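You operate a simulated robot arm through the tools that you are given. There is no shell and no other tool. Be economical: measure what you need, move in short steps, check, and stop when the job is done.

You run a simulated robot arm. Do the job below in one go: nothing can be reset, and whatever is moved stays where it is left.

Task
Plug the earth in, free the fan stop and start the fan.
Fine: earth first; the fan is left running.

Only the result counts: the job must be done as asked and must still hold three seconds after the hand-in. Knocking over, shifting, dropping, spilling or breaking anything else fails it.

Robot
A 7-joint arm with a two-finger parallel gripper on a trunk, on a base that drives. Base frame: it is fixed to the floor where the robot stands at the start and does not move with it; the origin is under the middle of the robot, x ahead of it, y to its left, z up. Lengths are in mm, angles in rad, forces in N, time in s.
With the tool pointing down near the work surface it reaches from about 100 to 800 mm from the robot's upright axis, wherever it stands. Its first joint turns from -2.897 to 2.897 rad. Places, roughly: earth socket [500, 0, 600]; fan starter [500, -1100, 600]; fan stop button stem [500, -1300, 600]; fan switch [400, -1100, 600]. Payload 1.57 kg.
The tool frame sits at the grasp point between the pads (the TCP): z along the fingers, y along the line on which they close. The tips reach 30 mm beyond it. The gripper opens to 110 mm. The fingers are 24 mm wide and 12 mm thick; the gripper's body (48 by 112 mm) begins 78 mm behind the TCP.
Orientation is that of the tool frame in the base frame, as a unit quaternion [w, x, y, z]. With the fingers straight down and closing along the base's y, the tool's x points along the base's -x, its y along +y and its z along -z.

Tools
- The arm moves only by the tool move_arm. Its argument "moves" is a list of rows, each an object (a shift or turn left out is 0, a gripper value left out holds the last) with "linear": the shift along the tool's x, y, z in mm, a list of three; "dr": the turn, a rotation vector about the tool's x, y, z in rad, a list of three; "hand": the gripper command, from -1 (fully open) to 1 (shut), values between in proportion. In form: [{"linear": [dx, dy, dz], "dr": [ax, ay, az], "hand": hand}, ...]. A call has 1 to 8 rows; each row shifts and turns the commanded pose from where the row before left it, along the tool's axes as they then stand. Each row takes 0.2 s and may step no farther than 50 mm and 0.15 rad from the row before; otherwise, or with a gripper value out of range, the whole call is refused. A pose out of reach is approached as far as the arm can. The call stops where the force on the tool passes 40 N (or 10 N more than at its start, if that is more) or the arm is blocked; 0.2 s more then pass. The fingers move at their own pace (about 108 mm/s each) and stop on an object; they squeeze with about 39 N. The grip force told is the motor's: it shows also when the fingers shut on nothing. Time passes only in rows, and 0.2 s behind the last, so rows that do not move let the fingers close. The reply holds the time, the measured pose of the TCP, the force on the tool along the base axes, the opening and the grip force, in the units named above and with some noise, with the torque about the TCP (base axes, N m) and any sound that the robot's microphone picked up.
- Cameras (640 x 400 px; columns grow to the right, rows downward): "scene" is now at [409.1, 143.4, 1460.8]; the picture's right is [-0.99, 0.12, 0.00], its down [0.10, 0.87, -0.48] and it looks along [-0.06, -0.48, -0.88] (base axes); focal length 251 px, centre (320, 200). "wrist" rides on the gripper at [70, 16, -141] in the tool frame; the picture's right is [-0.23, 0.97, 0.00], its down [-0.86, -0.20, -0.48] and it looks along [-0.47, -0.11, 0.88] (tool axes); focal length 222 px, centre (320, 200). There is no depth. A picture from a camera that has moved, and an enlarged one, comes with that camera's place and axes in the base frame and with its lens. The place of the scene camera against the robot may be out by one fixed shift of up to 25 mm in any direction.
- get_image(camera): a new picture of that camera. It takes no simulated time.
- raise_lower(by): slides the trunk up (or, below 0, down) by that many mm; the arm and the scene camera ride with it, the base frame stays. It gives what a move gives, with no picture.
- roll_base(legs): drives the robot by 1 to 6 legs, each [ahead, left, turn to the left] in mm, mm and rad, along the robot's own axes; the way and the turn of a leg run together, so that a leg with both is an arc; at most 1500 mm and 3.142 rad a leg. The arm and the cameras ride along, it lands a little off, and it stops where it bumps. It gives what a move gives.
- aim_head(pan, tilt): turns the head with the scene camera to pan (to the left, within 1.798 rad either way) and tilt (down, from -0.506 to 1.204), counted from straight ahead of the robot. It gives what a move gives.
- zoom(camera, box): a new picture of the part [left, top, right, bottom] of that camera's present view, enlarged. It takes no simulated time.
- sign_off(): hands the job in; it is judged then, once.

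Go step by step. Nothing tells you exact positions but the pictures and the camera data: compare them with the known pose of the tool, close in by small moves and look again before you grip or let go. The budget is 120 turns and 90 pictures, counting those below and the enlarged ones. Unless the task says otherwise, let go and move clear before handing in, and close with one line.

The tools are called after "Request:" as a command line: name --argument value ..., lists and objects as JSON in quotes. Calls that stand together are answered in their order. move_arm: Moves the arm, as the interface text tells. Its arguments: {"type":"object","properties":{"moves":{"type":"array","items":{"type":"object","properties":{"linear":{"type":"array","items":{"type":"number"}},"dr":{"type":"array","items":{"type":"number"}},"hand":{"type":"number"}}}}},"required":["moves"]} The other tools are called the same way: raise_lower (by) slides the trunk up or down; roll_base (legs) drives the base; aim_head (pan, tilt) turns the head that bears the scene camera; get_image (camera) takes a picture; zoom (camera, box) takes an enlarged picture of a part of a camera's view; sign_off () hands the job in.

At the start:

```text
clock: 0.0
ee_pos: [436.7, -247.0, 902.7]
tcp_rot: [0.001, 0.0, 1.0, 0.0]
ft_force: [-0.6, 0.4, -0.5]
wrist_torque: [0.03, 0.0, 0.0]
gripper_width: 110.0
finger_force: 0.0
trunk travel left (down, up): [-550.0, 60.0]
robot x, y, heading: [-0.4, 0.2, 0.0]
head pan, tilt: [-1.688, 1.07]
```

scene: 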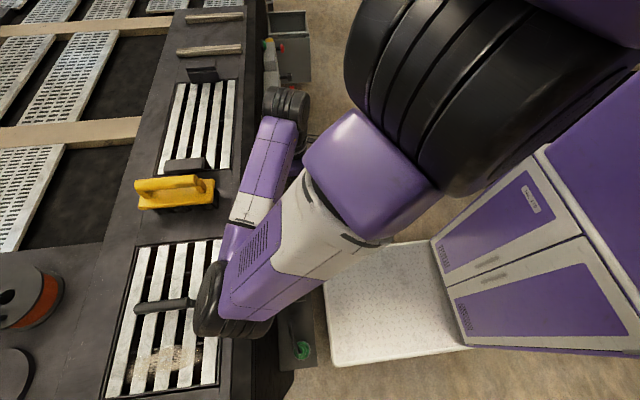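
wrist: 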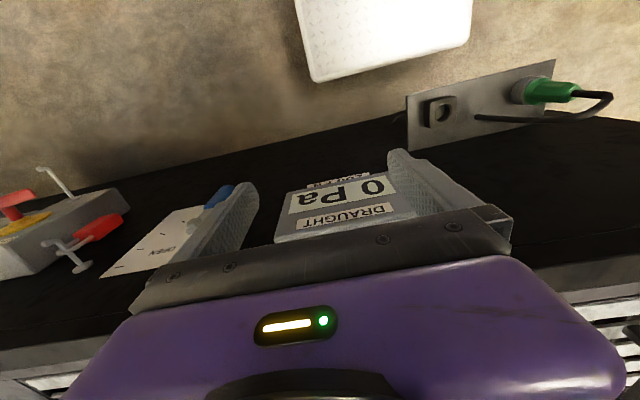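

I see a bench with a yellow-handled object, a green plug on a plate, and a box with red levers. I'll look ahead and to the right for a better view first.

Request:
aim_head --pan -0.3 --tilt 0.9

Request:
get_image --camera "scene"

Request:
zoom --camera "wrist" --box '[380, 30, 640, 190]'

Request:
zoom --camera "wrist" --box '[0, 140, 260, 300]'

```text
clock: 1.5
ee_pos: [436.7, -247.2, 903.0]
tcp_rot: [0.0, 0.0, 1.0, 0.0]
ft_force: [0.1, 0.3, 1.3]
wrist_torque: [-0.01, 0.01, -0.01]
gripper_width: 110.2
finger_force: 0.0
trunk travel left (down, up): [-550.0, 60.0]
robot x, y, heading: [1.0, 1.7, 0.005]
head pan, tilt: [-0.3, 0.901]
```

```text
87 pictures are left
camera scene: at [488.7, 185.7, 1472.8], right [-0.3, -0.96, 0.0], down [-0.75, 0.23, -0.62], along [0.59, -0.18, -0.78], focal length 251 px, centre (320, 200)
```

scene: 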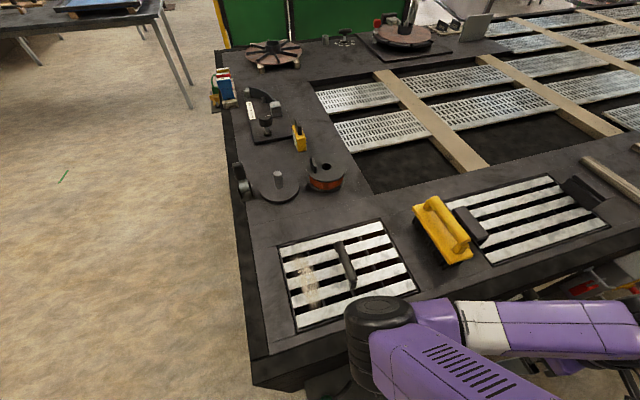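

```text
2.46 times, centred on (510, 110) of wrist
camera zoom: at [367.5, -231.0, 1044.3], right [0.23, 0.97, 0.0], down [0.86, -0.2, 0.48], along [0.47, -0.11, -0.88], focal length 547 px, centre (-148, 422)
```

zoom: 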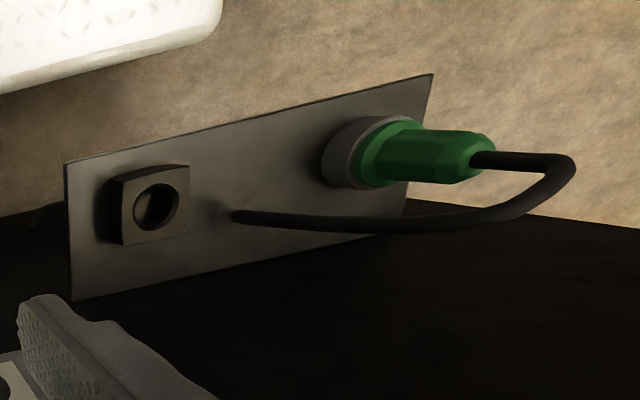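

```text
2.46 times, centred on (130, 220) of wrist
camera zoom: at [367.5, -231.0, 1044.3], right [0.23, 0.97, 0.0], down [0.86, -0.2, 0.48], along [0.47, -0.11, -0.88], focal length 547 px, centre (788, 151)
```

zoom: 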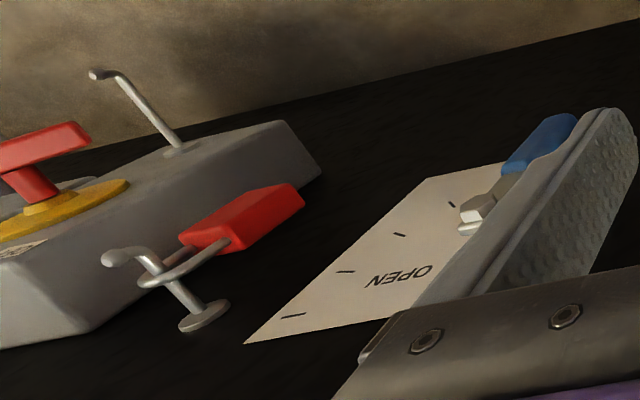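

The green plug seems to stand upright in a holder on a horizontal plate near (473, 110), with an empty square socket near (470, -30). I'll bring the wrist camera over that plate.

Request:
move_arm --moves '[{"linear": [0, 50, 0]}, {"linear": [0, 50, 0]}, {"linear": [0, 50, 0]}, {"linear": [0, 50, 0]}, {"linear": [0, 50, 0]}, {"linear": [0, 30, 0]}]'

Request:
get_image --camera "wrist"

Request:
aim_head --pan -0.9 --tilt 1.2

Request:
get_image --camera "scene"

```text
clock: 2.9
ee_pos: [449.9, 29.7, 886.8]
tcp_rot: [0.001, 0.001, 1.0, 0.0]
ft_force: [-0.5, 0.2, -0.2]
wrist_torque: [-0.01, 0.01, 0.02]
gripper_width: 110.0
finger_force: 0.1
out of reach, approached as far as the arm can: row 3, 4, 5
trunk travel left (down, up): [-550.0, 60.0]
robot x, y, heading: [-2.2, -4.0, 0.003]
head pan, tilt: [-0.3, 0.901]
```

```text
84 pictures are left
camera wrist: at [380.5, 44.8, 1027.9], right [0.23, 0.97, 0.0], down [0.85, -0.2, 0.48], along [0.47, -0.11, -0.88], focal length 222 px, centre (320, 200)
```

wrist: 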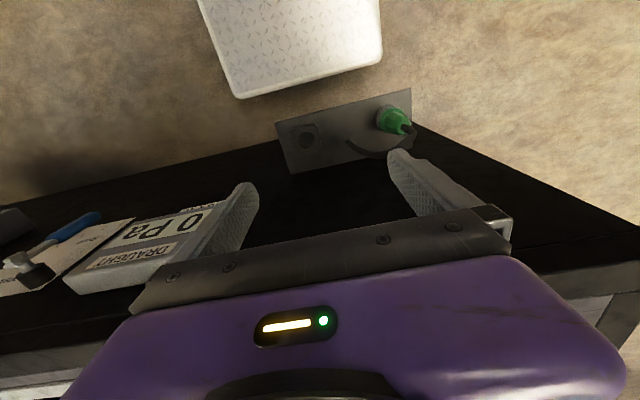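

```text
clock: 3.9
ee_pos: [450.2, 29.8, 886.0]
tcp_rot: [0.0, 0.0, 1.0, 0.0]
ft_force: [-0.1, -0.4, 0.6]
wrist_torque: [-0.02, -0.03, -0.01]
gripper_width: 109.9
finger_force: 0.0
trunk travel left (down, up): [-550.0, 60.0]
robot x, y, heading: [2.2, -1.2, -0.001]
head pan, tilt: [-0.901, 1.201]
```

```text
83 pictures are left
camera scene: at [451.4, 164.4, 1453.0], right [-0.78, -0.62, 0.0], down [-0.58, 0.73, -0.36], along [0.23, -0.28, -0.93], focal length 251 px, centre (320, 200)
```

scene: 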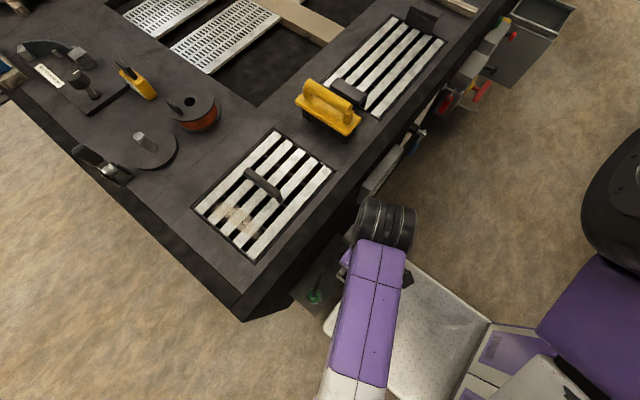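

The plug is around (485, 162) with its base near z 535; the empty socket is near (482, -10), on a ledge in front of the bench face (x≈550). I'll lower the trunk in steps and look closer.

Request:
raise_lower --by -130

Request:
get_image --camera "wrist"

Request:
get_image --camera "scene"

```text
clock: 5.5
ee_pos: [449.2, 29.6, 755.6]
tcp_rot: [-0.001, 0.001, 1.0, -0.001]
ft_force: [0.2, 0.3, 0.4]
wrist_torque: [-0.02, 0.0, 0.03]
gripper_width: 110.0
finger_force: 0.0
trunk travel left (down, up): [-420.0, 190.0]
robot x, y, heading: [1.9, 1.5, -0.001]
head pan, tilt: [-0.901, 1.201]
```

```text
82 pictures are left
camera wrist: at [380.4, 45.0, 898.1], right [0.23, 0.97, 0.0], down [0.86, -0.2, 0.48], along [0.47, -0.11, -0.88], focal length 222 px, centre (320, 200)
```

wrist: 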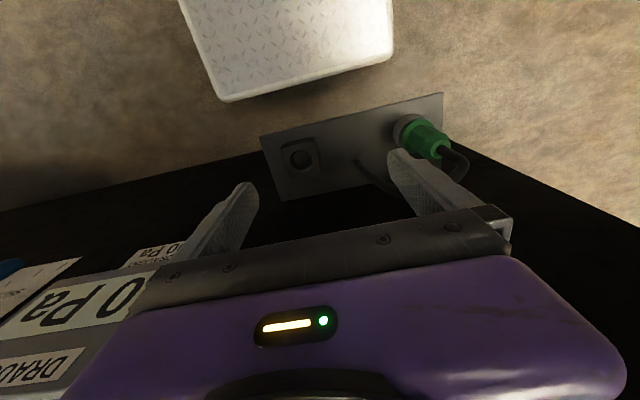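

```text
81 pictures are left
camera scene: at [451.4, 164.3, 1323.0], right [-0.78, -0.62, 0.0], down [-0.58, 0.73, -0.36], along [0.23, -0.28, -0.93], focal length 251 px, centre (320, 200)
```

scene: 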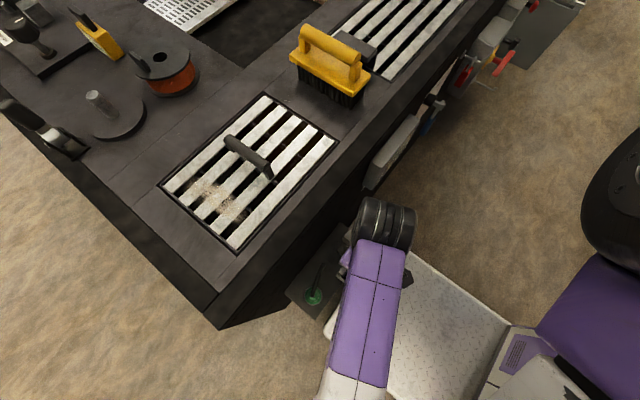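

Request:
zoom --camera "wrist" --box '[240, 80, 500, 240]'

Request:
zoom --camera "scene" --box '[240, 220, 400, 320]'

```text
2.46 times, centred on (370, 160) of wrist
camera zoom: at [380.4, 45.0, 898.1], right [0.23, 0.97, 0.0], down [0.86, -0.2, 0.48], along [0.47, -0.11, -0.88], focal length 547 px, centre (197, 298)
```

zoom: 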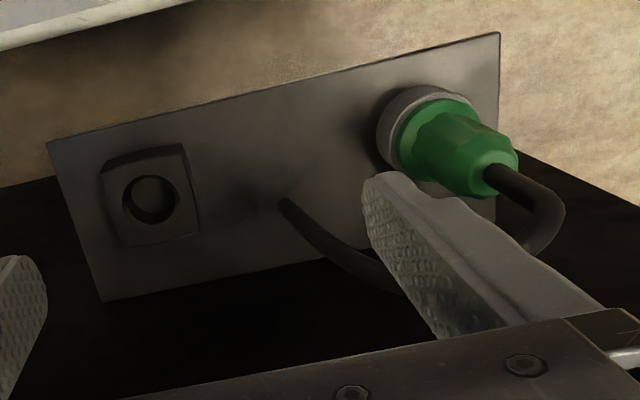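

```text
4.00 times, centred on (320, 270) of scene
camera zoom: at [451.4, 164.3, 1323.0], right [-0.78, -0.62, 0.0], down [-0.58, 0.73, -0.36], along [0.23, -0.28, -0.93], focal length 1004 px, centre (320, -80)
```

zoom: 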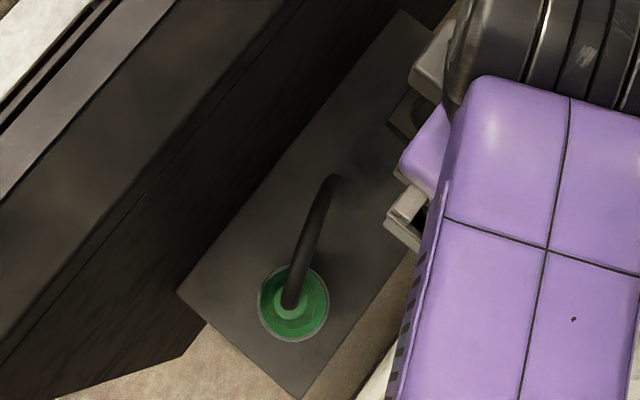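

The plug stands upright with its cable arching toward -y, so I'll grip it closing along x. I'll turn the tool by 90° here and part-close the hand, then check.

Request:
move_arm --moves '[{"dr": [0, 0, 0.143], "hand": -0.05}, {"dr": [0, 0, 0.143]}, {"dr": [0, 0, 0.143]}, {"dr": [0, 0, 0.143]}, {"dr": [0, 0, 0.143]}, {"dr": [0, 0, 0.143]}]'

Request:
move_arm --moves '[{"dr": [0, 0, 0.143]}, {"dr": [0, 0, 0.143]}, {"dr": [0, 0, 0.143]}, {"dr": [0, 0, 0.143]}, {"dr": [0, 0, 0.141]}]'

Request:
get_image --camera "wrist"

Request:
get_image --camera "scene"

```text
clock: 6.9
ee_pos: [449.8, 29.3, 755.5]
tcp_rot: [0.0, 0.417, 0.909, 0.0]
ft_force: [-0.4, 0.5, 0.1]
wrist_torque: [0.0, -0.01, 0.01]
gripper_width: 57.8
finger_force: 0.1
trunk travel left (down, up): [-420.0, 190.0]
robot x, y, heading: [-1.0, -1.0, 0.001]
head pan, tilt: [-0.901, 1.201]
```

```text
clock: 8.1
ee_pos: [450.1, 29.7, 756.4]
tcp_rot: [0.0, 0.708, 0.707, 0.0]
ft_force: [0.6, -0.3, -0.6]
wrist_torque: [-0.05, -0.01, 0.0]
gripper_width: 57.9
finger_force: 0.0
trunk travel left (down, up): [-420.0, 190.0]
robot x, y, heading: [-0.9, -0.5, 0.002]
head pan, tilt: [-0.901, 1.201]
```

```text
78 pictures are left
camera wrist: at [466.7, 98.6, 897.8], right [0.97, -0.23, 0.0], down [-0.2, -0.85, 0.48], along [-0.11, -0.47, -0.88], focal length 222 px, centre (320, 200)
```

wrist: 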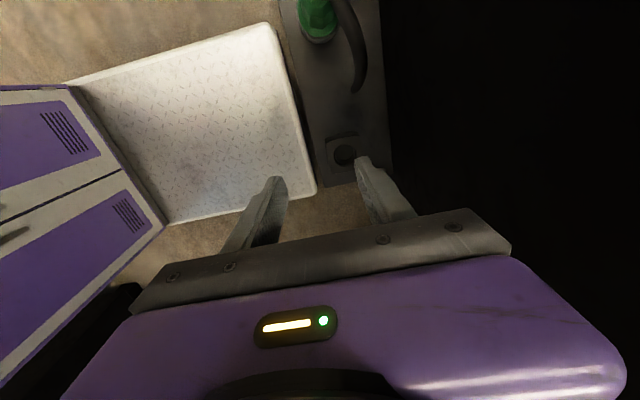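

```text
77 pictures are left
camera scene: at [451.4, 164.3, 1323.0], right [-0.78, -0.62, 0.0], down [-0.58, 0.73, -0.36], along [0.23, -0.28, -0.93], focal length 251 px, centre (320, 200)
```

scene: 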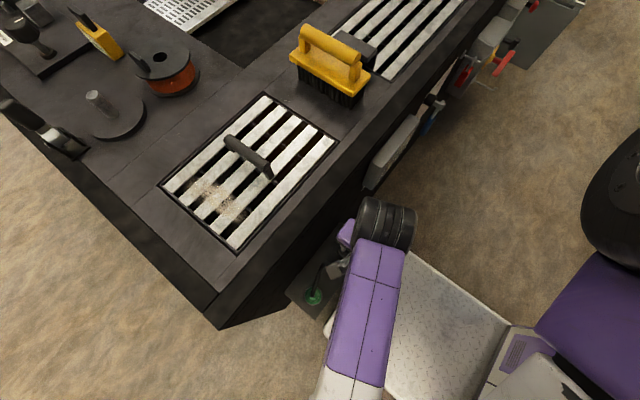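

Request:
move_arm --moves '[{"linear": [10, 8, -35]}, {"linear": [40, 8, 0]}, {"linear": [40, 8, 0]}, {"linear": [40, 8, 0]}]'

Request:
get_image --camera "wrist"

Request:
get_image --camera "scene"

```text
clock: 9.1
ee_pos: [494.8, 162.8, 774.3]
tcp_rot: [0.0, 0.707, 0.707, 0.0]
ft_force: [-0.1, -0.9, 0.6]
wrist_torque: [0.01, 0.01, 0.01]
gripper_width: 57.7
finger_force: 0.0
out of reach, approached as far as the arm can: row 1
trunk travel left (down, up): [-420.0, 190.0]
robot x, y, heading: [-2.0, 0.4, -0.001]
head pan, tilt: [-0.901, 1.201]
```

```text
76 pictures are left
camera wrist: at [510.7, 232.0, 917.0], right [0.97, -0.23, 0.0], down [-0.2, -0.85, 0.48], along [-0.11, -0.47, -0.88], focal length 222 px, centre (320, 200)
```

wrist: 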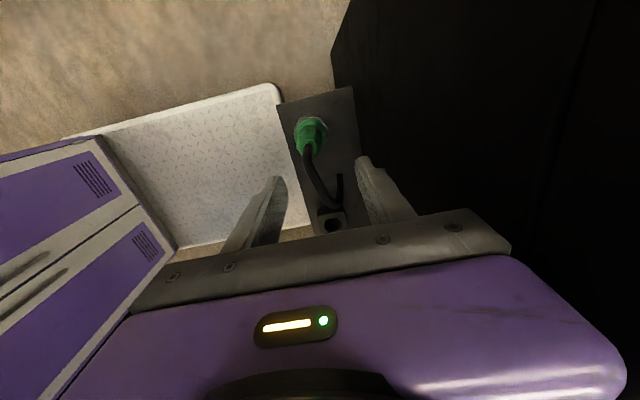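

```text
75 pictures are left
camera scene: at [451.5, 164.1, 1322.9], right [-0.78, -0.62, 0.0], down [-0.58, 0.73, -0.36], along [0.22, -0.28, -0.93], focal length 251 px, centre (320, 200)
```

scene: 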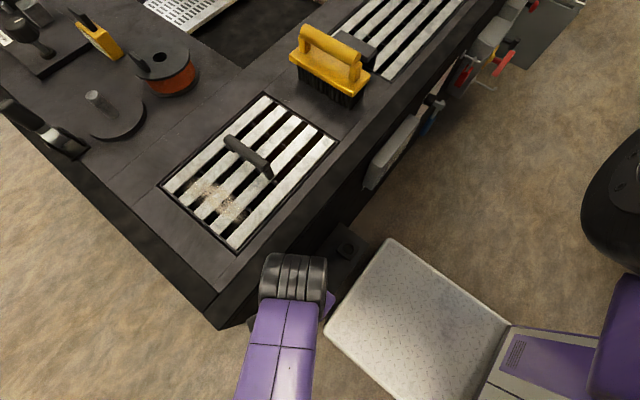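

Request:
zoom --camera "wrist" --box '[230, 80, 430, 240]'

Request:
zoom --camera "scene" --box '[190, 200, 390, 320]'

```text
2.50 times, centred on (330, 160) of wrist
camera zoom: at [510.7, 232.0, 917.0], right [0.97, -0.23, 0.0], down [-0.2, -0.85, 0.48], along [-0.11, -0.47, -0.88], focal length 555 px, centre (295, 300)
```

zoom: 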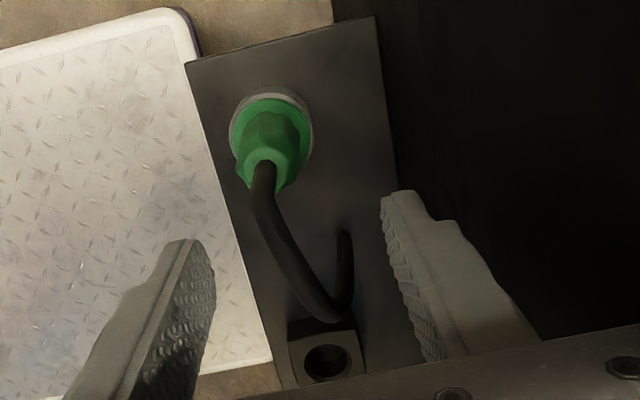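

```text
3.20 times, centred on (290, 260) of scene
camera zoom: at [451.5, 164.1, 1322.9], right [-0.78, -0.62, 0.0], down [-0.58, 0.73, -0.36], along [0.22, -0.28, -0.93], focal length 803 px, centre (416, 8)
```

zoom: 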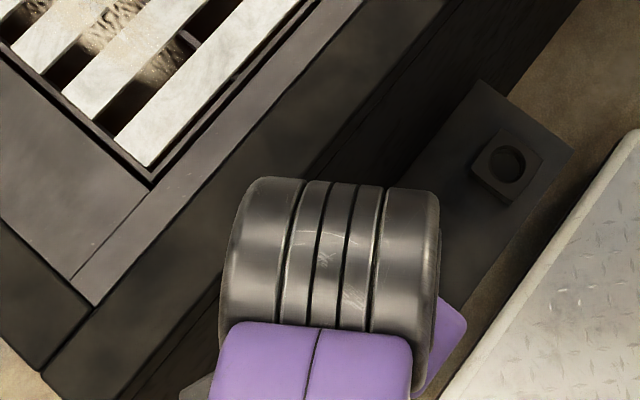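

The plug axis is at about (480, 162), with its top near z 640. I'll line up and descend partway, then check.

Request:
move_arm --moves '[{"linear": [0, -15, 30]}, {"linear": [0, 0, 30]}, {"linear": [0, 0, 30]}]'

Request:
get_image --camera "wrist"

```text
clock: 9.9
ee_pos: [480.5, 165.2, 684.0]
tcp_rot: [0.0, 0.707, 0.707, 0.0]
ft_force: [0.5, -0.3, 0.3]
wrist_torque: [-0.01, -0.01, -0.01]
gripper_width: 58.0
finger_force: 0.0
trunk travel left (down, up): [-420.0, 190.0]
robot x, y, heading: [0.0, -0.8, 0.004]
head pan, tilt: [-0.901, 1.201]
```

```text
72 pictures are left
camera wrist: at [495.9, 232.3, 825.8], right [0.97, -0.23, 0.0], down [-0.2, -0.86, 0.48], along [-0.11, -0.47, -0.88], focal length 222 px, centre (320, 200)
```

wrist: 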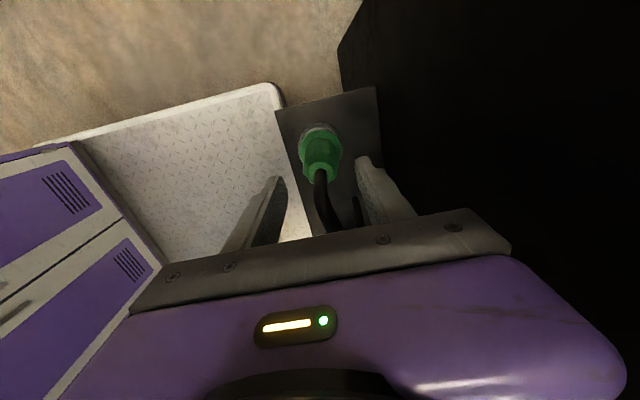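

Request:
zoom --camera "wrist" --box '[260, 90, 400, 240]'

```text
2.67 times, centred on (330, 165) of wrist
camera zoom: at [495.9, 232.3, 825.8], right [0.97, -0.23, 0.0], down [-0.2, -0.86, 0.48], along [-0.11, -0.47, -0.88], focal length 592 px, centre (293, 293)
```

zoom: 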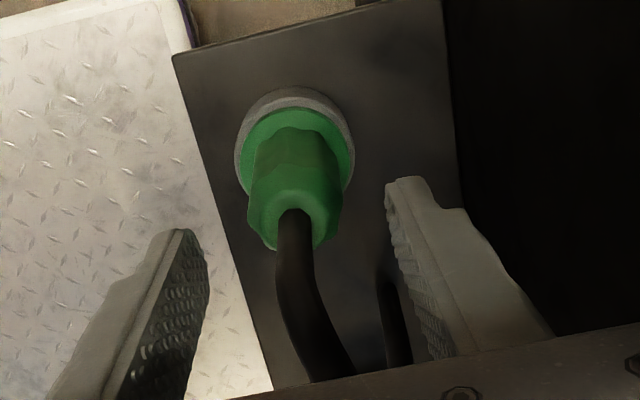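

The plug axis is confirmed at (480, 162), body z≈560–645. I'll descend around it and close.

Request:
move_arm --moves '[{"linear": [-3, 0, 25]}, {"linear": [0, 0, 25]}, {"linear": [0, 0, 18]}]'

Request:
get_image --camera "wrist"

```text
clock: 10.7
ee_pos: [479.9, 160.1, 616.0]
tcp_rot: [0.0, 0.707, 0.707, 0.0]
ft_force: [-0.1, -1.2, 0.3]
wrist_torque: [-0.03, 0.02, 0.0]
gripper_width: 57.6
finger_force: 0.1
trunk travel left (down, up): [-420.0, 190.0]
robot x, y, heading: [-2.5, 2.6, -0.001]
head pan, tilt: [-0.901, 1.201]
```

```text
70 pictures are left
camera wrist: at [495.5, 229.1, 757.8], right [0.97, -0.23, 0.0], down [-0.2, -0.86, 0.48], along [-0.11, -0.47, -0.88], focal length 222 px, centre (320, 200)
```

wrist: 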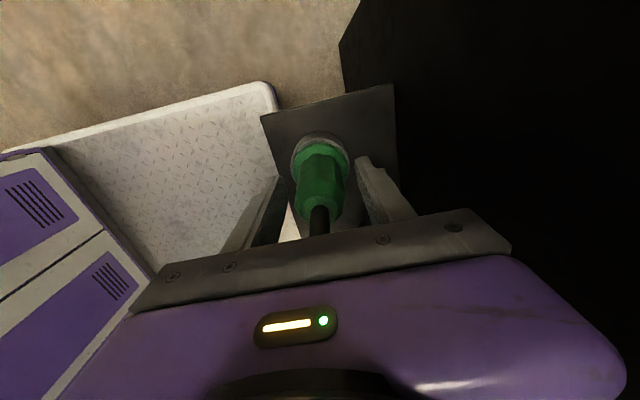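

Request:
move_arm --moves '[{"hand": 1}, {"hand": 1}, {"hand": 1}]'

Request:
get_image --camera "wrist"

```text
clock: 11.5
ee_pos: [479.0, 160.4, 615.5]
tcp_rot: [0.0, 0.707, 0.707, 0.0]
ft_force: [0.7, 0.4, 0.5]
wrist_torque: [-0.01, 0.01, 0.01]
gripper_width: 35.1
finger_force: 38.8
trunk travel left (down, up): [-420.0, 190.0]
robot x, y, heading: [-1.9, 2.5, -0.002]
head pan, tilt: [-0.901, 1.201]
```

```text
69 pictures are left
camera wrist: at [495.5, 229.1, 758.0], right [0.97, -0.23, 0.0], down [-0.2, -0.86, 0.48], along [-0.11, -0.47, -0.88], focal length 222 px, centre (320, 200)
```

wrist: 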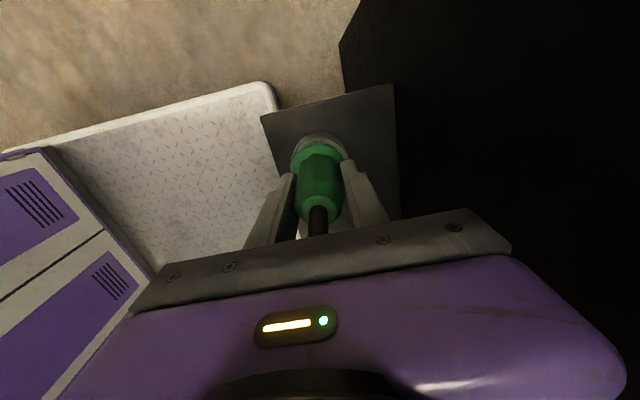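

Gripped at 35 mm width. I'll pull it straight up.

Request:
move_arm --moves '[{"linear": [0, 0, -10]}, {"linear": [0, 0, -15]}, {"linear": [0, 0, -25]}, {"linear": [0, 0, -25]}]'

Request:
get_image --camera "wrist"

```text
clock: 12.5
ee_pos: [478.7, 159.3, 690.6]
tcp_rot: [-0.001, 0.706, 0.708, 0.0]
ft_force: [-0.6, -0.4, -2.1]
wrist_torque: [0.01, -0.01, 0.03]
gripper_width: 35.1
finger_force: 39.3
trunk travel left (down, up): [-420.0, 190.0]
robot x, y, heading: [-0.4, -3.4, 0.002]
head pan, tilt: [-0.901, 1.201]
```

```text
68 pictures are left
camera wrist: at [495.2, 228.8, 833.0], right [0.97, -0.23, 0.0], down [-0.2, -0.86, 0.48], along [-0.11, -0.47, -0.88], focal length 222 px, centre (320, 200)
```

wrist: 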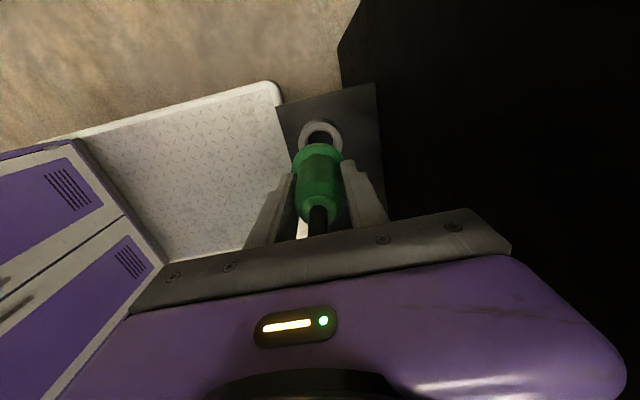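

The plug is free. From several views the empty socket is around (479, -8), top z≈573; I'll carry the plug above it and look.

Request:
move_arm --moves '[{"linear": [0, 0, -20]}, {"linear": [-40, 0, 0]}, {"linear": [-40, 0, 0]}, {"linear": [-40, 0, 0]}, {"linear": [-40, 0, 0]}, {"linear": [-10, 0, 0]}]'

Request:
get_image --camera "wrist"

Request:
get_image --camera "scene"

```text
clock: 13.9
ee_pos: [479.0, -8.8, 711.4]
tcp_rot: [-0.001, 0.707, 0.707, 0.0]
ft_force: [-0.6, -0.6, -1.7]
wrist_torque: [0.0, -0.01, -0.04]
gripper_width: 34.8
finger_force: 39.3
trunk travel left (down, up): [-420.0, 190.0]
robot x, y, heading: [-1.6, 0.1, 0.001]
head pan, tilt: [-0.901, 1.201]
```

```text
67 pictures are left
camera wrist: at [494.8, 59.0, 852.7], right [0.97, -0.23, 0.0], down [-0.2, -0.86, 0.48], along [-0.11, -0.47, -0.88], focal length 222 px, centre (320, 200)
```

wrist: 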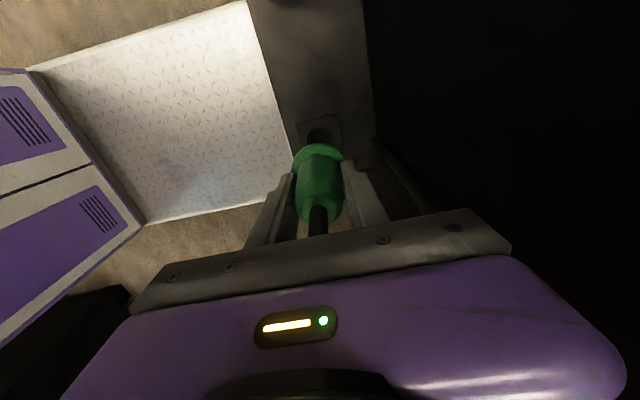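

```text
66 pictures are left
camera scene: at [451.2, 164.5, 1323.0], right [-0.78, -0.62, 0.0], down [-0.58, 0.73, -0.36], along [0.23, -0.28, -0.93], focal length 251 px, centre (320, 200)
```

scene: 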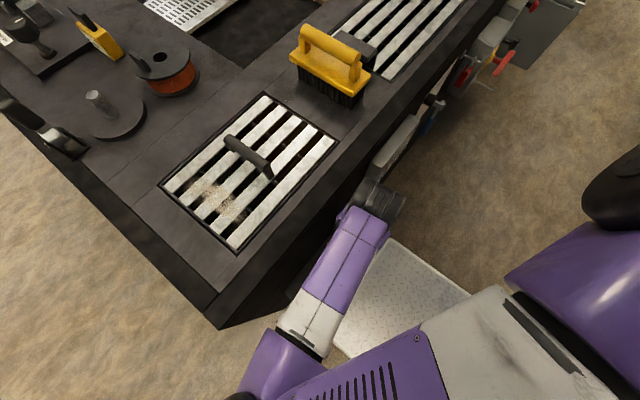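

Request:
zoom --camera "wrist" --box '[260, 90, 380, 190]'

```text
4.00 times, centred on (320, 140) of wrist
camera zoom: at [494.8, 59.0, 852.7], right [0.97, -0.23, 0.0], down [-0.2, -0.86, 0.48], along [-0.11, -0.47, -0.88], focal length 888 px, centre (320, 440)
```

zoom: 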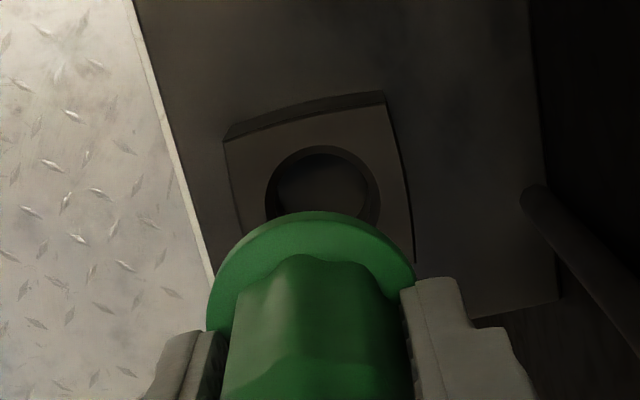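

Request:
move_arm --moves '[{"linear": [0, 1.2, 15]}, {"linear": [0, 0, 15]}]'

Request:
zoom --camera "wrist" --box '[260, 90, 380, 190]'

```text
clock: 14.5
ee_pos: [482.8, -10.1, 683.2]
tcp_rot: [0.001, 0.707, 0.707, -0.001]
ft_force: [-0.3, 0.2, -1.0]
wrist_torque: [-0.02, -0.03, 0.02]
gripper_width: 34.9
finger_force: 38.8
trunk travel left (down, up): [-420.0, 190.0]
robot x, y, heading: [2.2, -1.7, 0.003]
head pan, tilt: [-0.901, 1.201]
```

```text
4.00 times, centred on (320, 140) of wrist
camera zoom: at [498.8, 58.5, 824.2], right [0.97, -0.23, 0.0], down [-0.2, -0.86, 0.48], along [-0.11, -0.47, -0.88], focal length 888 px, centre (320, 440)
```

zoom: 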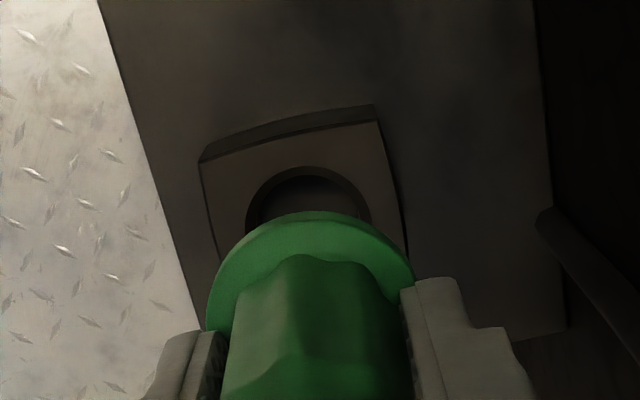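

Request:
move_arm --moves '[{"linear": [3, 0, 8]}, {"linear": [0, 0, 5]}]'

Request:
zoom --camera "wrist" --box '[260, 90, 380, 190]'

```text
clock: 15.1
ee_pos: [486.7, -4.7, 671.4]
tcp_rot: [0.0, 0.707, 0.707, -0.001]
ft_force: [-0.4, 0.7, -1.0]
wrist_torque: [0.0, 0.01, 0.01]
gripper_width: 35.0
finger_force: 39.2
out of reach, approached as far as the arm can: row 1
trunk travel left (down, up): [-420.0, 190.0]
robot x, y, heading: [-0.1, 1.5, 0.0]
head pan, tilt: [-0.901, 1.201]
```

```text
4.00 times, centred on (320, 140) of wrist
camera zoom: at [503.1, 64.3, 813.3], right [0.97, -0.23, 0.0], down [-0.2, -0.86, 0.48], along [-0.11, -0.47, -0.88], focal length 888 px, centre (320, 440)
```

zoom: 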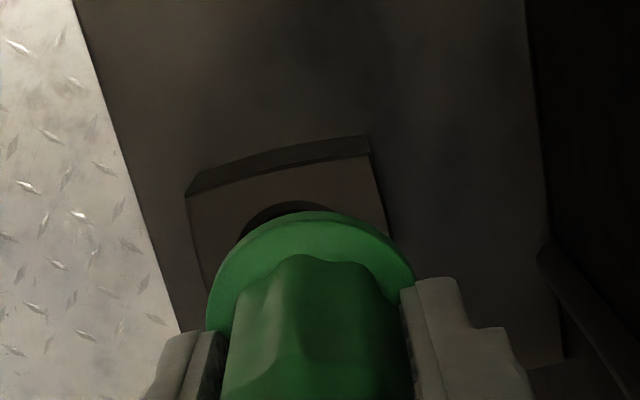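

Request:
move_arm --moves '[{"linear": [0, -4, 0]}, {"linear": [0, 0, 0]}]'

Request:
zoom --camera "wrist" --box '[260, 90, 380, 190]'

```text
clock: 15.7
ee_pos: [487.2, -4.3, 671.4]
tcp_rot: [0.0, 0.706, 0.708, -0.001]
ft_force: [0.0, 0.1, -0.8]
wrist_torque: [0.0, -0.01, -0.02]
gripper_width: 34.8
finger_force: 39.1
out of reach, approached as far as the arm can: row 1
trunk travel left (down, up): [-420.0, 190.0]
robot x, y, heading: [0.7, 2.7, 0.002]
head pan, tilt: [-0.901, 1.201]
```

```text
4.00 times, centred on (320, 140) of wrist
camera zoom: at [503.0, 64.2, 813.4], right [0.97, -0.23, 0.0], down [-0.2, -0.86, 0.48], along [-0.11, -0.47, -0.88], focal length 888 px, centre (320, 440)
```

zoom: 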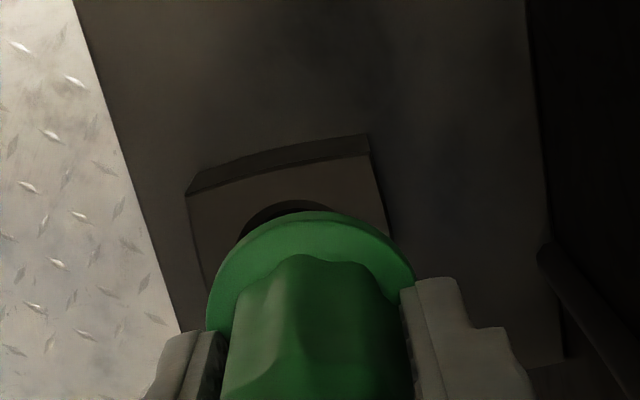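

The arm is at the inner limit of its reach here. I'll lift slightly with the trunk and drive the base back 100 mm to gain room.

Request:
raise_lower --by 40

Request:
roll_base --legs '[[-100, 0, 0]]'

Request:
move_arm --moves '[{"linear": [0, 45, 0]}, {"linear": [0, 45, 0]}, {"linear": [0, 0, 0]}]'

Request:
get_image --camera "wrist"

```text
clock: 16.5
ee_pos: [486.2, -3.4, 711.5]
tcp_rot: [-0.001, 0.707, 0.708, 0.0]
ft_force: [-0.5, -0.2, -0.7]
wrist_torque: [0.0, 0.0, -0.04]
gripper_width: 34.8
finger_force: 38.8
trunk travel left (down, up): [-460.0, 150.0]
robot x, y, heading: [4.2, -1.3, -0.0]
head pan, tilt: [-0.901, 1.201]
```

```text
clock: 17.7
ee_pos: [386.1, -3.8, 711.2]
tcp_rot: [0.0, 0.707, 0.708, 0.0]
ft_force: [-0.5, -0.2, -1.0]
wrist_torque: [0.01, 0.0, -0.01]
gripper_width: 34.7
finger_force: 38.8
trunk travel left (down, up): [-460.0, 150.0]
robot x, y, heading: [-102.3, -0.1, 0.002]
head pan, tilt: [-0.901, 1.201]
```

```text
clock: 18.5
ee_pos: [475.1, -2.7, 712.0]
tcp_rot: [0.0, 0.707, 0.708, 0.001]
ft_force: [-0.2, 0.7, -1.7]
wrist_torque: [-0.02, 0.01, 0.01]
gripper_width: 34.8
finger_force: 38.8
trunk travel left (down, up): [-460.0, 150.0]
robot x, y, heading: [-104.4, 0.1, -0.001]
head pan, tilt: [-0.901, 1.201]
```

```text
61 pictures are left
camera wrist: at [492.4, 65.3, 853.2], right [0.97, -0.23, 0.0], down [-0.2, -0.86, 0.48], along [-0.11, -0.47, -0.88], focal length 222 px, centre (320, 200)
```

wrist: 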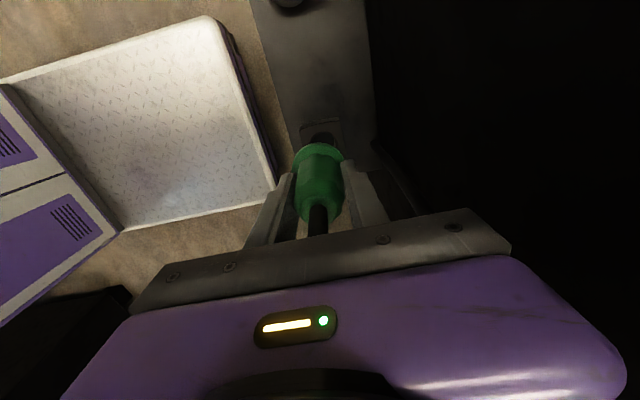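

Request:
move_arm --moves '[{"linear": [0, 3, 25]}, {"linear": [0, 0, 15]}]'

Request:
zoom --camera "wrist" --box '[260, 90, 380, 190]'

```text
clock: 19.1
ee_pos: [478.3, -2.7, 670.9]
tcp_rot: [0.001, 0.707, 0.708, 0.0]
ft_force: [0.6, -0.1, -1.7]
wrist_torque: [-0.02, 0.02, -0.01]
gripper_width: 34.9
finger_force: 39.0
trunk travel left (down, up): [-460.0, 150.0]
robot x, y, heading: [-98.5, -4.5, 0.001]
head pan, tilt: [-0.901, 1.201]
```

```text
4.00 times, centred on (320, 140) of wrist
camera zoom: at [495.2, 65.3, 813.5], right [0.97, -0.23, 0.0], down [-0.2, -0.86, 0.48], along [-0.11, -0.47, -0.88], focal length 888 px, centre (320, 440)
```

zoom: 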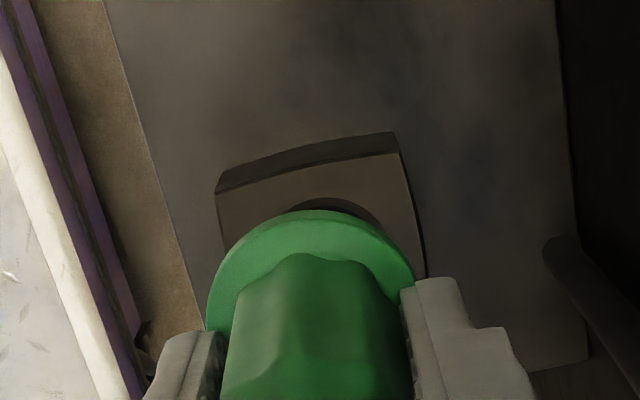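

Request:
move_arm --moves '[{"linear": [-3, 3, 0]}, {"linear": [0, 0, 8]}, {"linear": [0, 0, 6]}]'

Request:
zoom --camera "wrist" --box '[260, 90, 380, 190]'

```text
clock: 19.9
ee_pos: [481.5, -7.0, 657.3]
tcp_rot: [0.0, 0.706, 0.708, 0.0]
ft_force: [-0.3, -0.5, -1.3]
wrist_torque: [0.05, 0.01, 0.02]
gripper_width: 34.9
finger_force: 39.6
trunk travel left (down, up): [-460.0, 150.0]
robot x, y, heading: [-101.5, -1.3, 0.001]
head pan, tilt: [-0.901, 1.201]
```

```text
4.00 times, centred on (320, 140) of wrist
camera zoom: at [497.8, 61.6, 799.2], right [0.97, -0.23, 0.0], down [-0.2, -0.86, 0.48], along [-0.11, -0.47, -0.88], focal length 888 px, centre (320, 440)
```

zoom: 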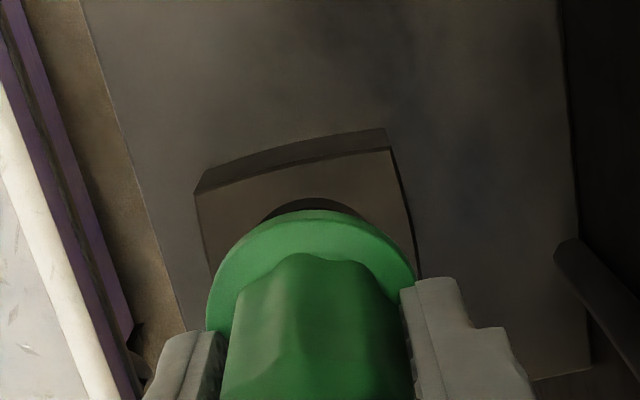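

Alignment looks right. Descending in small steps with force watch.

Request:
move_arm --moves '[{"linear": [0, 0, 6]}, {"linear": [0, 0, 6]}]'

Request:
zoom --camera "wrist" --box '[260, 90, 380, 190]'

```text
clock: 20.5
ee_pos: [481.0, -6.9, 645.3]
tcp_rot: [0.0, 0.706, 0.708, 0.0]
ft_force: [0.3, 0.1, -1.7]
wrist_torque: [0.01, 0.02, -0.05]
gripper_width: 35.0
finger_force: 39.1
trunk travel left (down, up): [-460.0, 150.0]
robot x, y, heading: [-102.9, -1.0, -0.004]
head pan, tilt: [-0.901, 1.201]
```

```text
4.00 times, centred on (320, 140) of wrist
camera zoom: at [498.0, 61.6, 786.7], right [0.97, -0.23, 0.0], down [-0.2, -0.86, 0.48], along [-0.11, -0.47, -0.88], focal length 888 px, centre (320, 440)
```

zoom: 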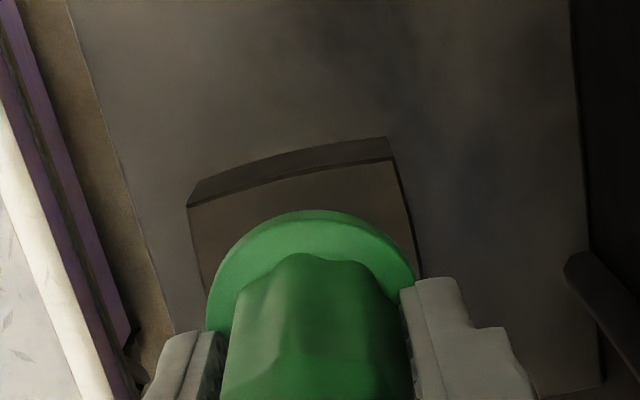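

Request:
move_arm --moves '[{"linear": [0, 0, 5]}, {"linear": [0, 0, 5]}, {"linear": [0, 0, 5]}]'

Request:
zoom --camera "wrist" --box '[260, 90, 380, 190]'

```text
clock: 21.3
ee_pos: [480.6, -8.0, 630.2]
tcp_rot: [0.0, 0.706, 0.708, -0.002]
ft_force: [-2.6, -6.3, 1.9]
wrist_torque: [-0.34, 0.13, 0.01]
gripper_width: 35.0
finger_force: 38.6
trunk travel left (down, up): [-460.0, 150.0]
robot x, y, heading: [-101.2, 2.8, -0.002]
head pan, tilt: [-0.901, 1.201]
```

```text
4.00 times, centred on (320, 140) of wrist
camera zoom: at [497.8, 60.6, 772.1], right [0.97, -0.23, 0.0], down [-0.2, -0.85, 0.48], along [-0.11, -0.47, -0.88], focal length 888 px, centre (320, 440)
```

zoom: 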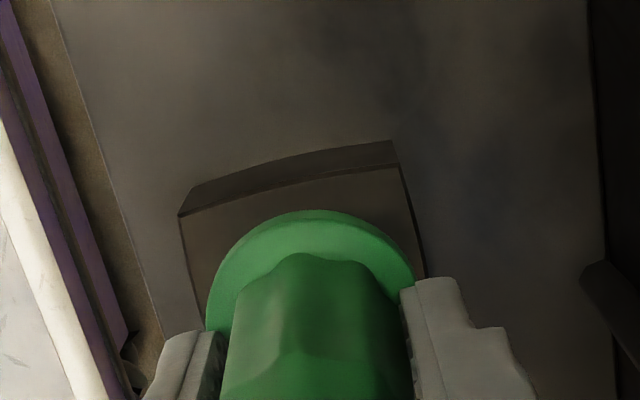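

Lateral contact pushes toward -y/-x, so I'll ease that way and continue down.

Request:
move_arm --moves '[{"linear": [-1.2, -0.5, 0]}, {"linear": [0, 0, 4]}, {"linear": [0, 0, 4]}]'

```text
clock: 22.1
ee_pos: [482.5, -8.9, 623.0]
tcp_rot: [-0.001, 0.707, 0.707, -0.001]
ft_force: [-2.8, -5.6, 1.7]
wrist_torque: [-0.22, 0.12, 0.01]
gripper_width: 34.9
finger_force: 38.8
trunk travel left (down, up): [-460.0, 150.0]
robot x, y, heading: [-102.3, -1.3, 0.004]
head pan, tilt: [-0.901, 1.201]
```

Request:
move_arm --moves '[{"linear": [-1, -0.5, 0]}, {"linear": [0, 0, 4]}, {"linear": [0, 0, 4]}]'

Request:
zoom --camera "wrist" --box '[260, 90, 380, 190]'

```text
clock: 22.9
ee_pos: [481.4, -7.5, 617.4]
tcp_rot: [0.0, 0.706, 0.708, 0.0]
ft_force: [-4.9, 5.1, 31.6]
wrist_torque: [0.4, 0.14, 0.01]
gripper_width: 34.9
finger_force: 39.4
trunk travel left (down, up): [-460.0, 150.0]
robot x, y, heading: [-98.0, -2.8, 0.004]
head pan, tilt: [-0.901, 1.201]
```

```text
4.00 times, centred on (320, 140) of wrist
camera zoom: at [497.2, 59.7, 758.4], right [0.97, -0.22, 0.0], down [-0.2, -0.86, 0.48], along [-0.11, -0.46, -0.88], focal length 888 px, centre (320, 440)
```

zoom: 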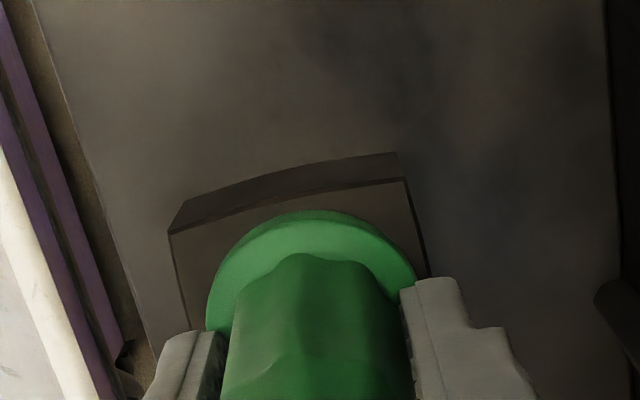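

Request:
move_arm --moves '[{"linear": [0.6, -0.8, -1]}, {"linear": [0, 0, 2]}, {"linear": [0, 0, 2]}, {"linear": [0, 0, 2]}]'

Request:
zoom --camera "wrist" --box '[260, 90, 380, 190]'

```text
clock: 23.9
ee_pos: [479.6, -9.5, 610.4]
tcp_rot: [0.002, 0.707, 0.708, 0.0]
ft_force: [10.2, -1.2, 33.1]
wrist_torque: [0.02, -0.41, -0.03]
gripper_width: 35.4
finger_force: 39.6
trunk travel left (down, up): [-460.0, 150.0]
robot x, y, heading: [-101.6, 1.0, 0.002]
head pan, tilt: [-0.901, 1.201]
```

```text
4.00 times, centred on (320, 140) of wrist
camera zoom: at [496.6, 59.9, 752.0], right [0.97, -0.23, 0.0], down [-0.2, -0.85, 0.48], along [-0.11, -0.47, -0.88], focal length 888 px, centre (320, 440)
```

zoom: 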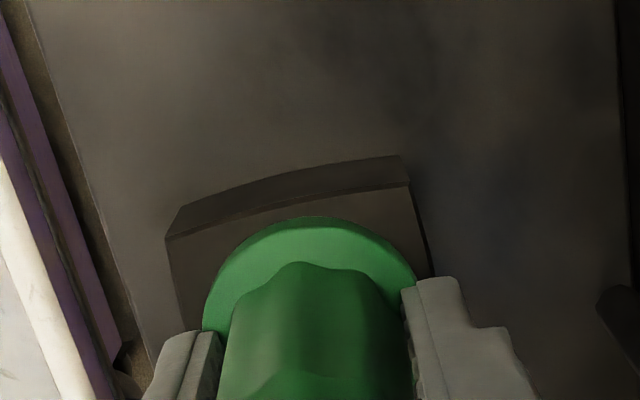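

Request:
move_arm --moves '[{"linear": [0, 1, 0]}, {"linear": [0, 0, 1]}, {"linear": [0, 0, 1]}]'

Request:
zoom --camera "wrist" --box '[260, 90, 380, 190]'

```text
clock: 24.7
ee_pos: [479.6, -8.9, 608.0]
tcp_rot: [0.0, 0.706, 0.708, 0.001]
ft_force: [7.7, -1.7, 33.8]
wrist_torque: [0.05, -0.29, -0.02]
gripper_width: 35.2
finger_force: 39.4
trunk travel left (down, up): [-460.0, 150.0]
robot x, y, heading: [-100.7, -2.8, 0.005]
head pan, tilt: [-0.901, 1.201]
```

```text
4.00 times, centred on (320, 140) of wrist
camera zoom: at [496.8, 59.8, 750.0], right [0.97, -0.23, 0.0], down [-0.2, -0.86, 0.48], along [-0.11, -0.47, -0.88], focal length 888 px, centre (320, 440)
```

zoom: 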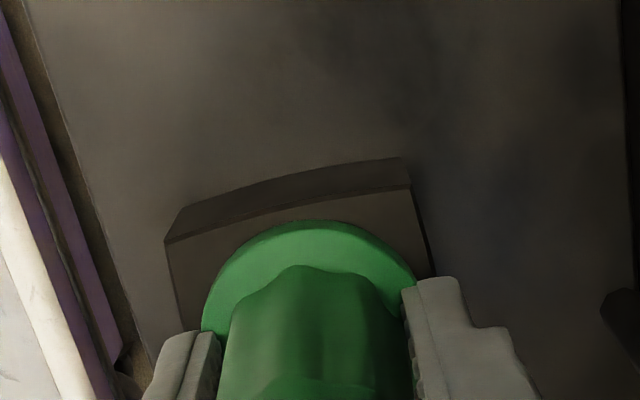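

The plug now slides in the fingers instead of advancing, so it appears seated on a stop. I'll release, rise, and inspect.

Request:
move_arm --moves '[{"hand": -0.1}, {"hand": -0.1}, {"linear": [0, 0, -30]}, {"linear": [0, 0, -40]}, {"linear": [0, 0, -30]}]'

Request:
zoom --camera "wrist" --box '[220, 60, 420, 240]'

Request:
get_image --camera "scene"

```text
clock: 25.9
ee_pos: [480.7, -8.0, 707.8]
tcp_rot: [0.0, 0.706, 0.708, -0.001]
ft_force: [-0.6, -0.1, 0.9]
wrist_torque: [0.01, -0.01, 0.04]
gripper_width: 60.5
finger_force: 0.0
trunk travel left (down, up): [-460.0, 150.0]
robot x, y, heading: [-104.2, 2.9, -0.003]
head pan, tilt: [-0.901, 1.201]
```

```text
2.22 times, centred on (320, 150) of wrist
camera zoom: at [497.2, 60.3, 849.6], right [0.97, -0.23, 0.0], down [-0.2, -0.86, 0.48], along [-0.11, -0.47, -0.88], focal length 494 px, centre (320, 311)
```

zoom: 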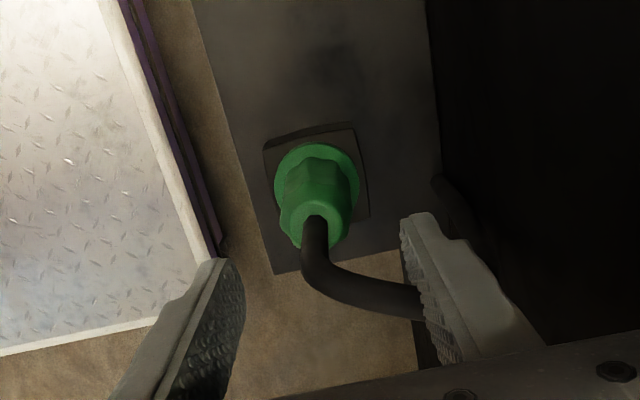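

```text
52 pictures are left
camera scene: at [350.4, 164.5, 1362.9], right [-0.78, -0.62, 0.0], down [-0.58, 0.73, -0.36], along [0.23, -0.28, -0.93], focal length 251 px, centre (320, 200)
```

scene: 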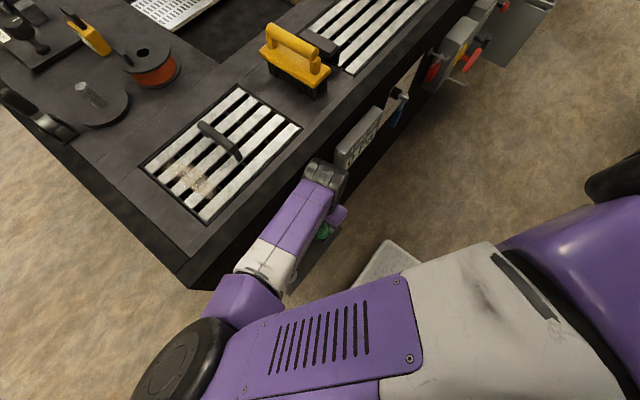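

The plug is upright and sitting flush on the socket, released. I'll lift clear, back off and drive to the fan controls.

Request:
move_arm --moves '[{"linear": [0, 0, -25]}, {"linear": [10, 0, -25]}, {"linear": [10, 0, -20]}]'

Request:
raise_lower --by 100

Request:
roll_base --legs '[[-200, 0, 0], [0, -1000, 0]]'

Request:
aim_head --pan -0.4 --tilt 1.0

Request:
get_image --camera "scene"

Request:
get_image --camera "wrist"

```text
clock: 26.7
ee_pos: [480.2, 12.8, 777.6]
tcp_rot: [0.0, 0.706, 0.708, -0.001]
ft_force: [-0.5, -0.4, -0.2]
wrist_torque: [-0.02, 0.01, 0.0]
gripper_width: 60.6
finger_force: 0.1
trunk travel left (down, up): [-460.0, 150.0]
robot x, y, heading: [-99.5, -0.4, -0.001]
head pan, tilt: [-0.901, 1.201]
```

```text
clock: 28.0
ee_pos: [480.9, 12.4, 877.0]
tcp_rot: [0.0, 0.706, 0.708, -0.001]
ft_force: [0.6, 0.0, -1.2]
wrist_torque: [0.03, 0.0, 0.0]
gripper_width: 60.5
finger_force: 0.1
trunk travel left (down, up): [-560.0, 50.0]
robot x, y, heading: [-101.5, -0.6, 0.003]
head pan, tilt: [-0.901, 1.201]
```

```text
clock: 34.4
ee_pos: [281.1, -993.5, 877.9]
tcp_rot: [-0.001, 0.707, 0.707, 0.0]
ft_force: [-0.6, 0.2, -0.1]
wrist_torque: [0.03, 0.01, -0.02]
gripper_width: 60.7
finger_force: 0.1
trunk travel left (down, up): [-560.0, 50.0]
robot x, y, heading: [-298.5, -1002.1, 0.002]
head pan, tilt: [-0.901, 1.201]
```

```text
clock: 35.4
ee_pos: [282.6, -992.6, 878.5]
tcp_rot: [-0.001, 0.707, 0.707, -0.001]
ft_force: [0.3, 0.3, 0.0]
wrist_torque: [-0.03, 0.02, 0.04]
gripper_width: 60.4
finger_force: 0.1
trunk travel left (down, up): [-560.0, 50.0]
robot x, y, heading: [-305.4, -1004.3, 0.007]
head pan, tilt: [-0.4, 1.0]
```

```text
51 pictures are left
camera scene: at [181.2, -823.7, 1475.5], right [-0.39, -0.92, 0.0], down [-0.78, 0.33, -0.54], along [0.5, -0.21, -0.84], focal length 251 px, centre (320, 200)
```

scene: 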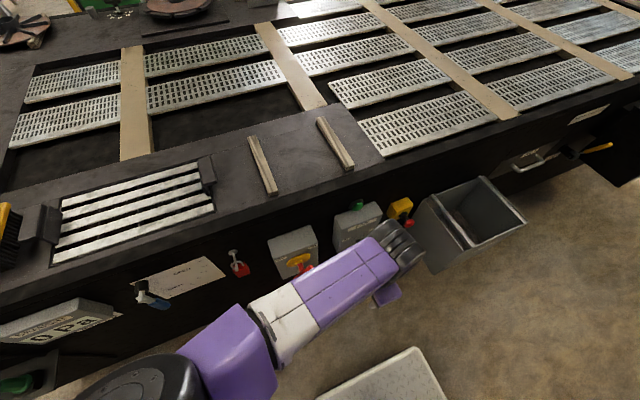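

```text
50 pictures are left
camera wrist: at [298.7, -924.4, 1019.2], right [0.97, -0.23, 0.0], down [-0.2, -0.86, 0.48], along [-0.11, -0.47, -0.88], focal length 222 px, centre (320, 200)
```

wrist: 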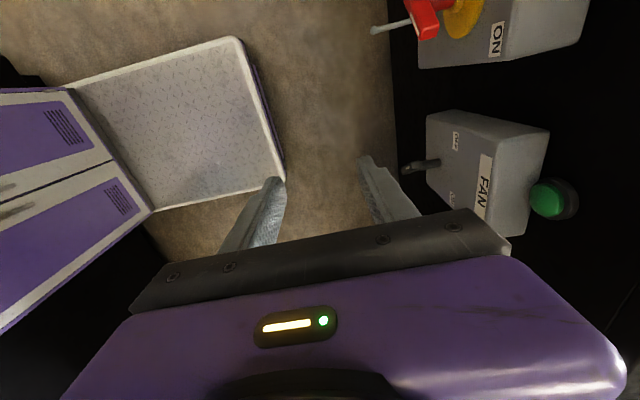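

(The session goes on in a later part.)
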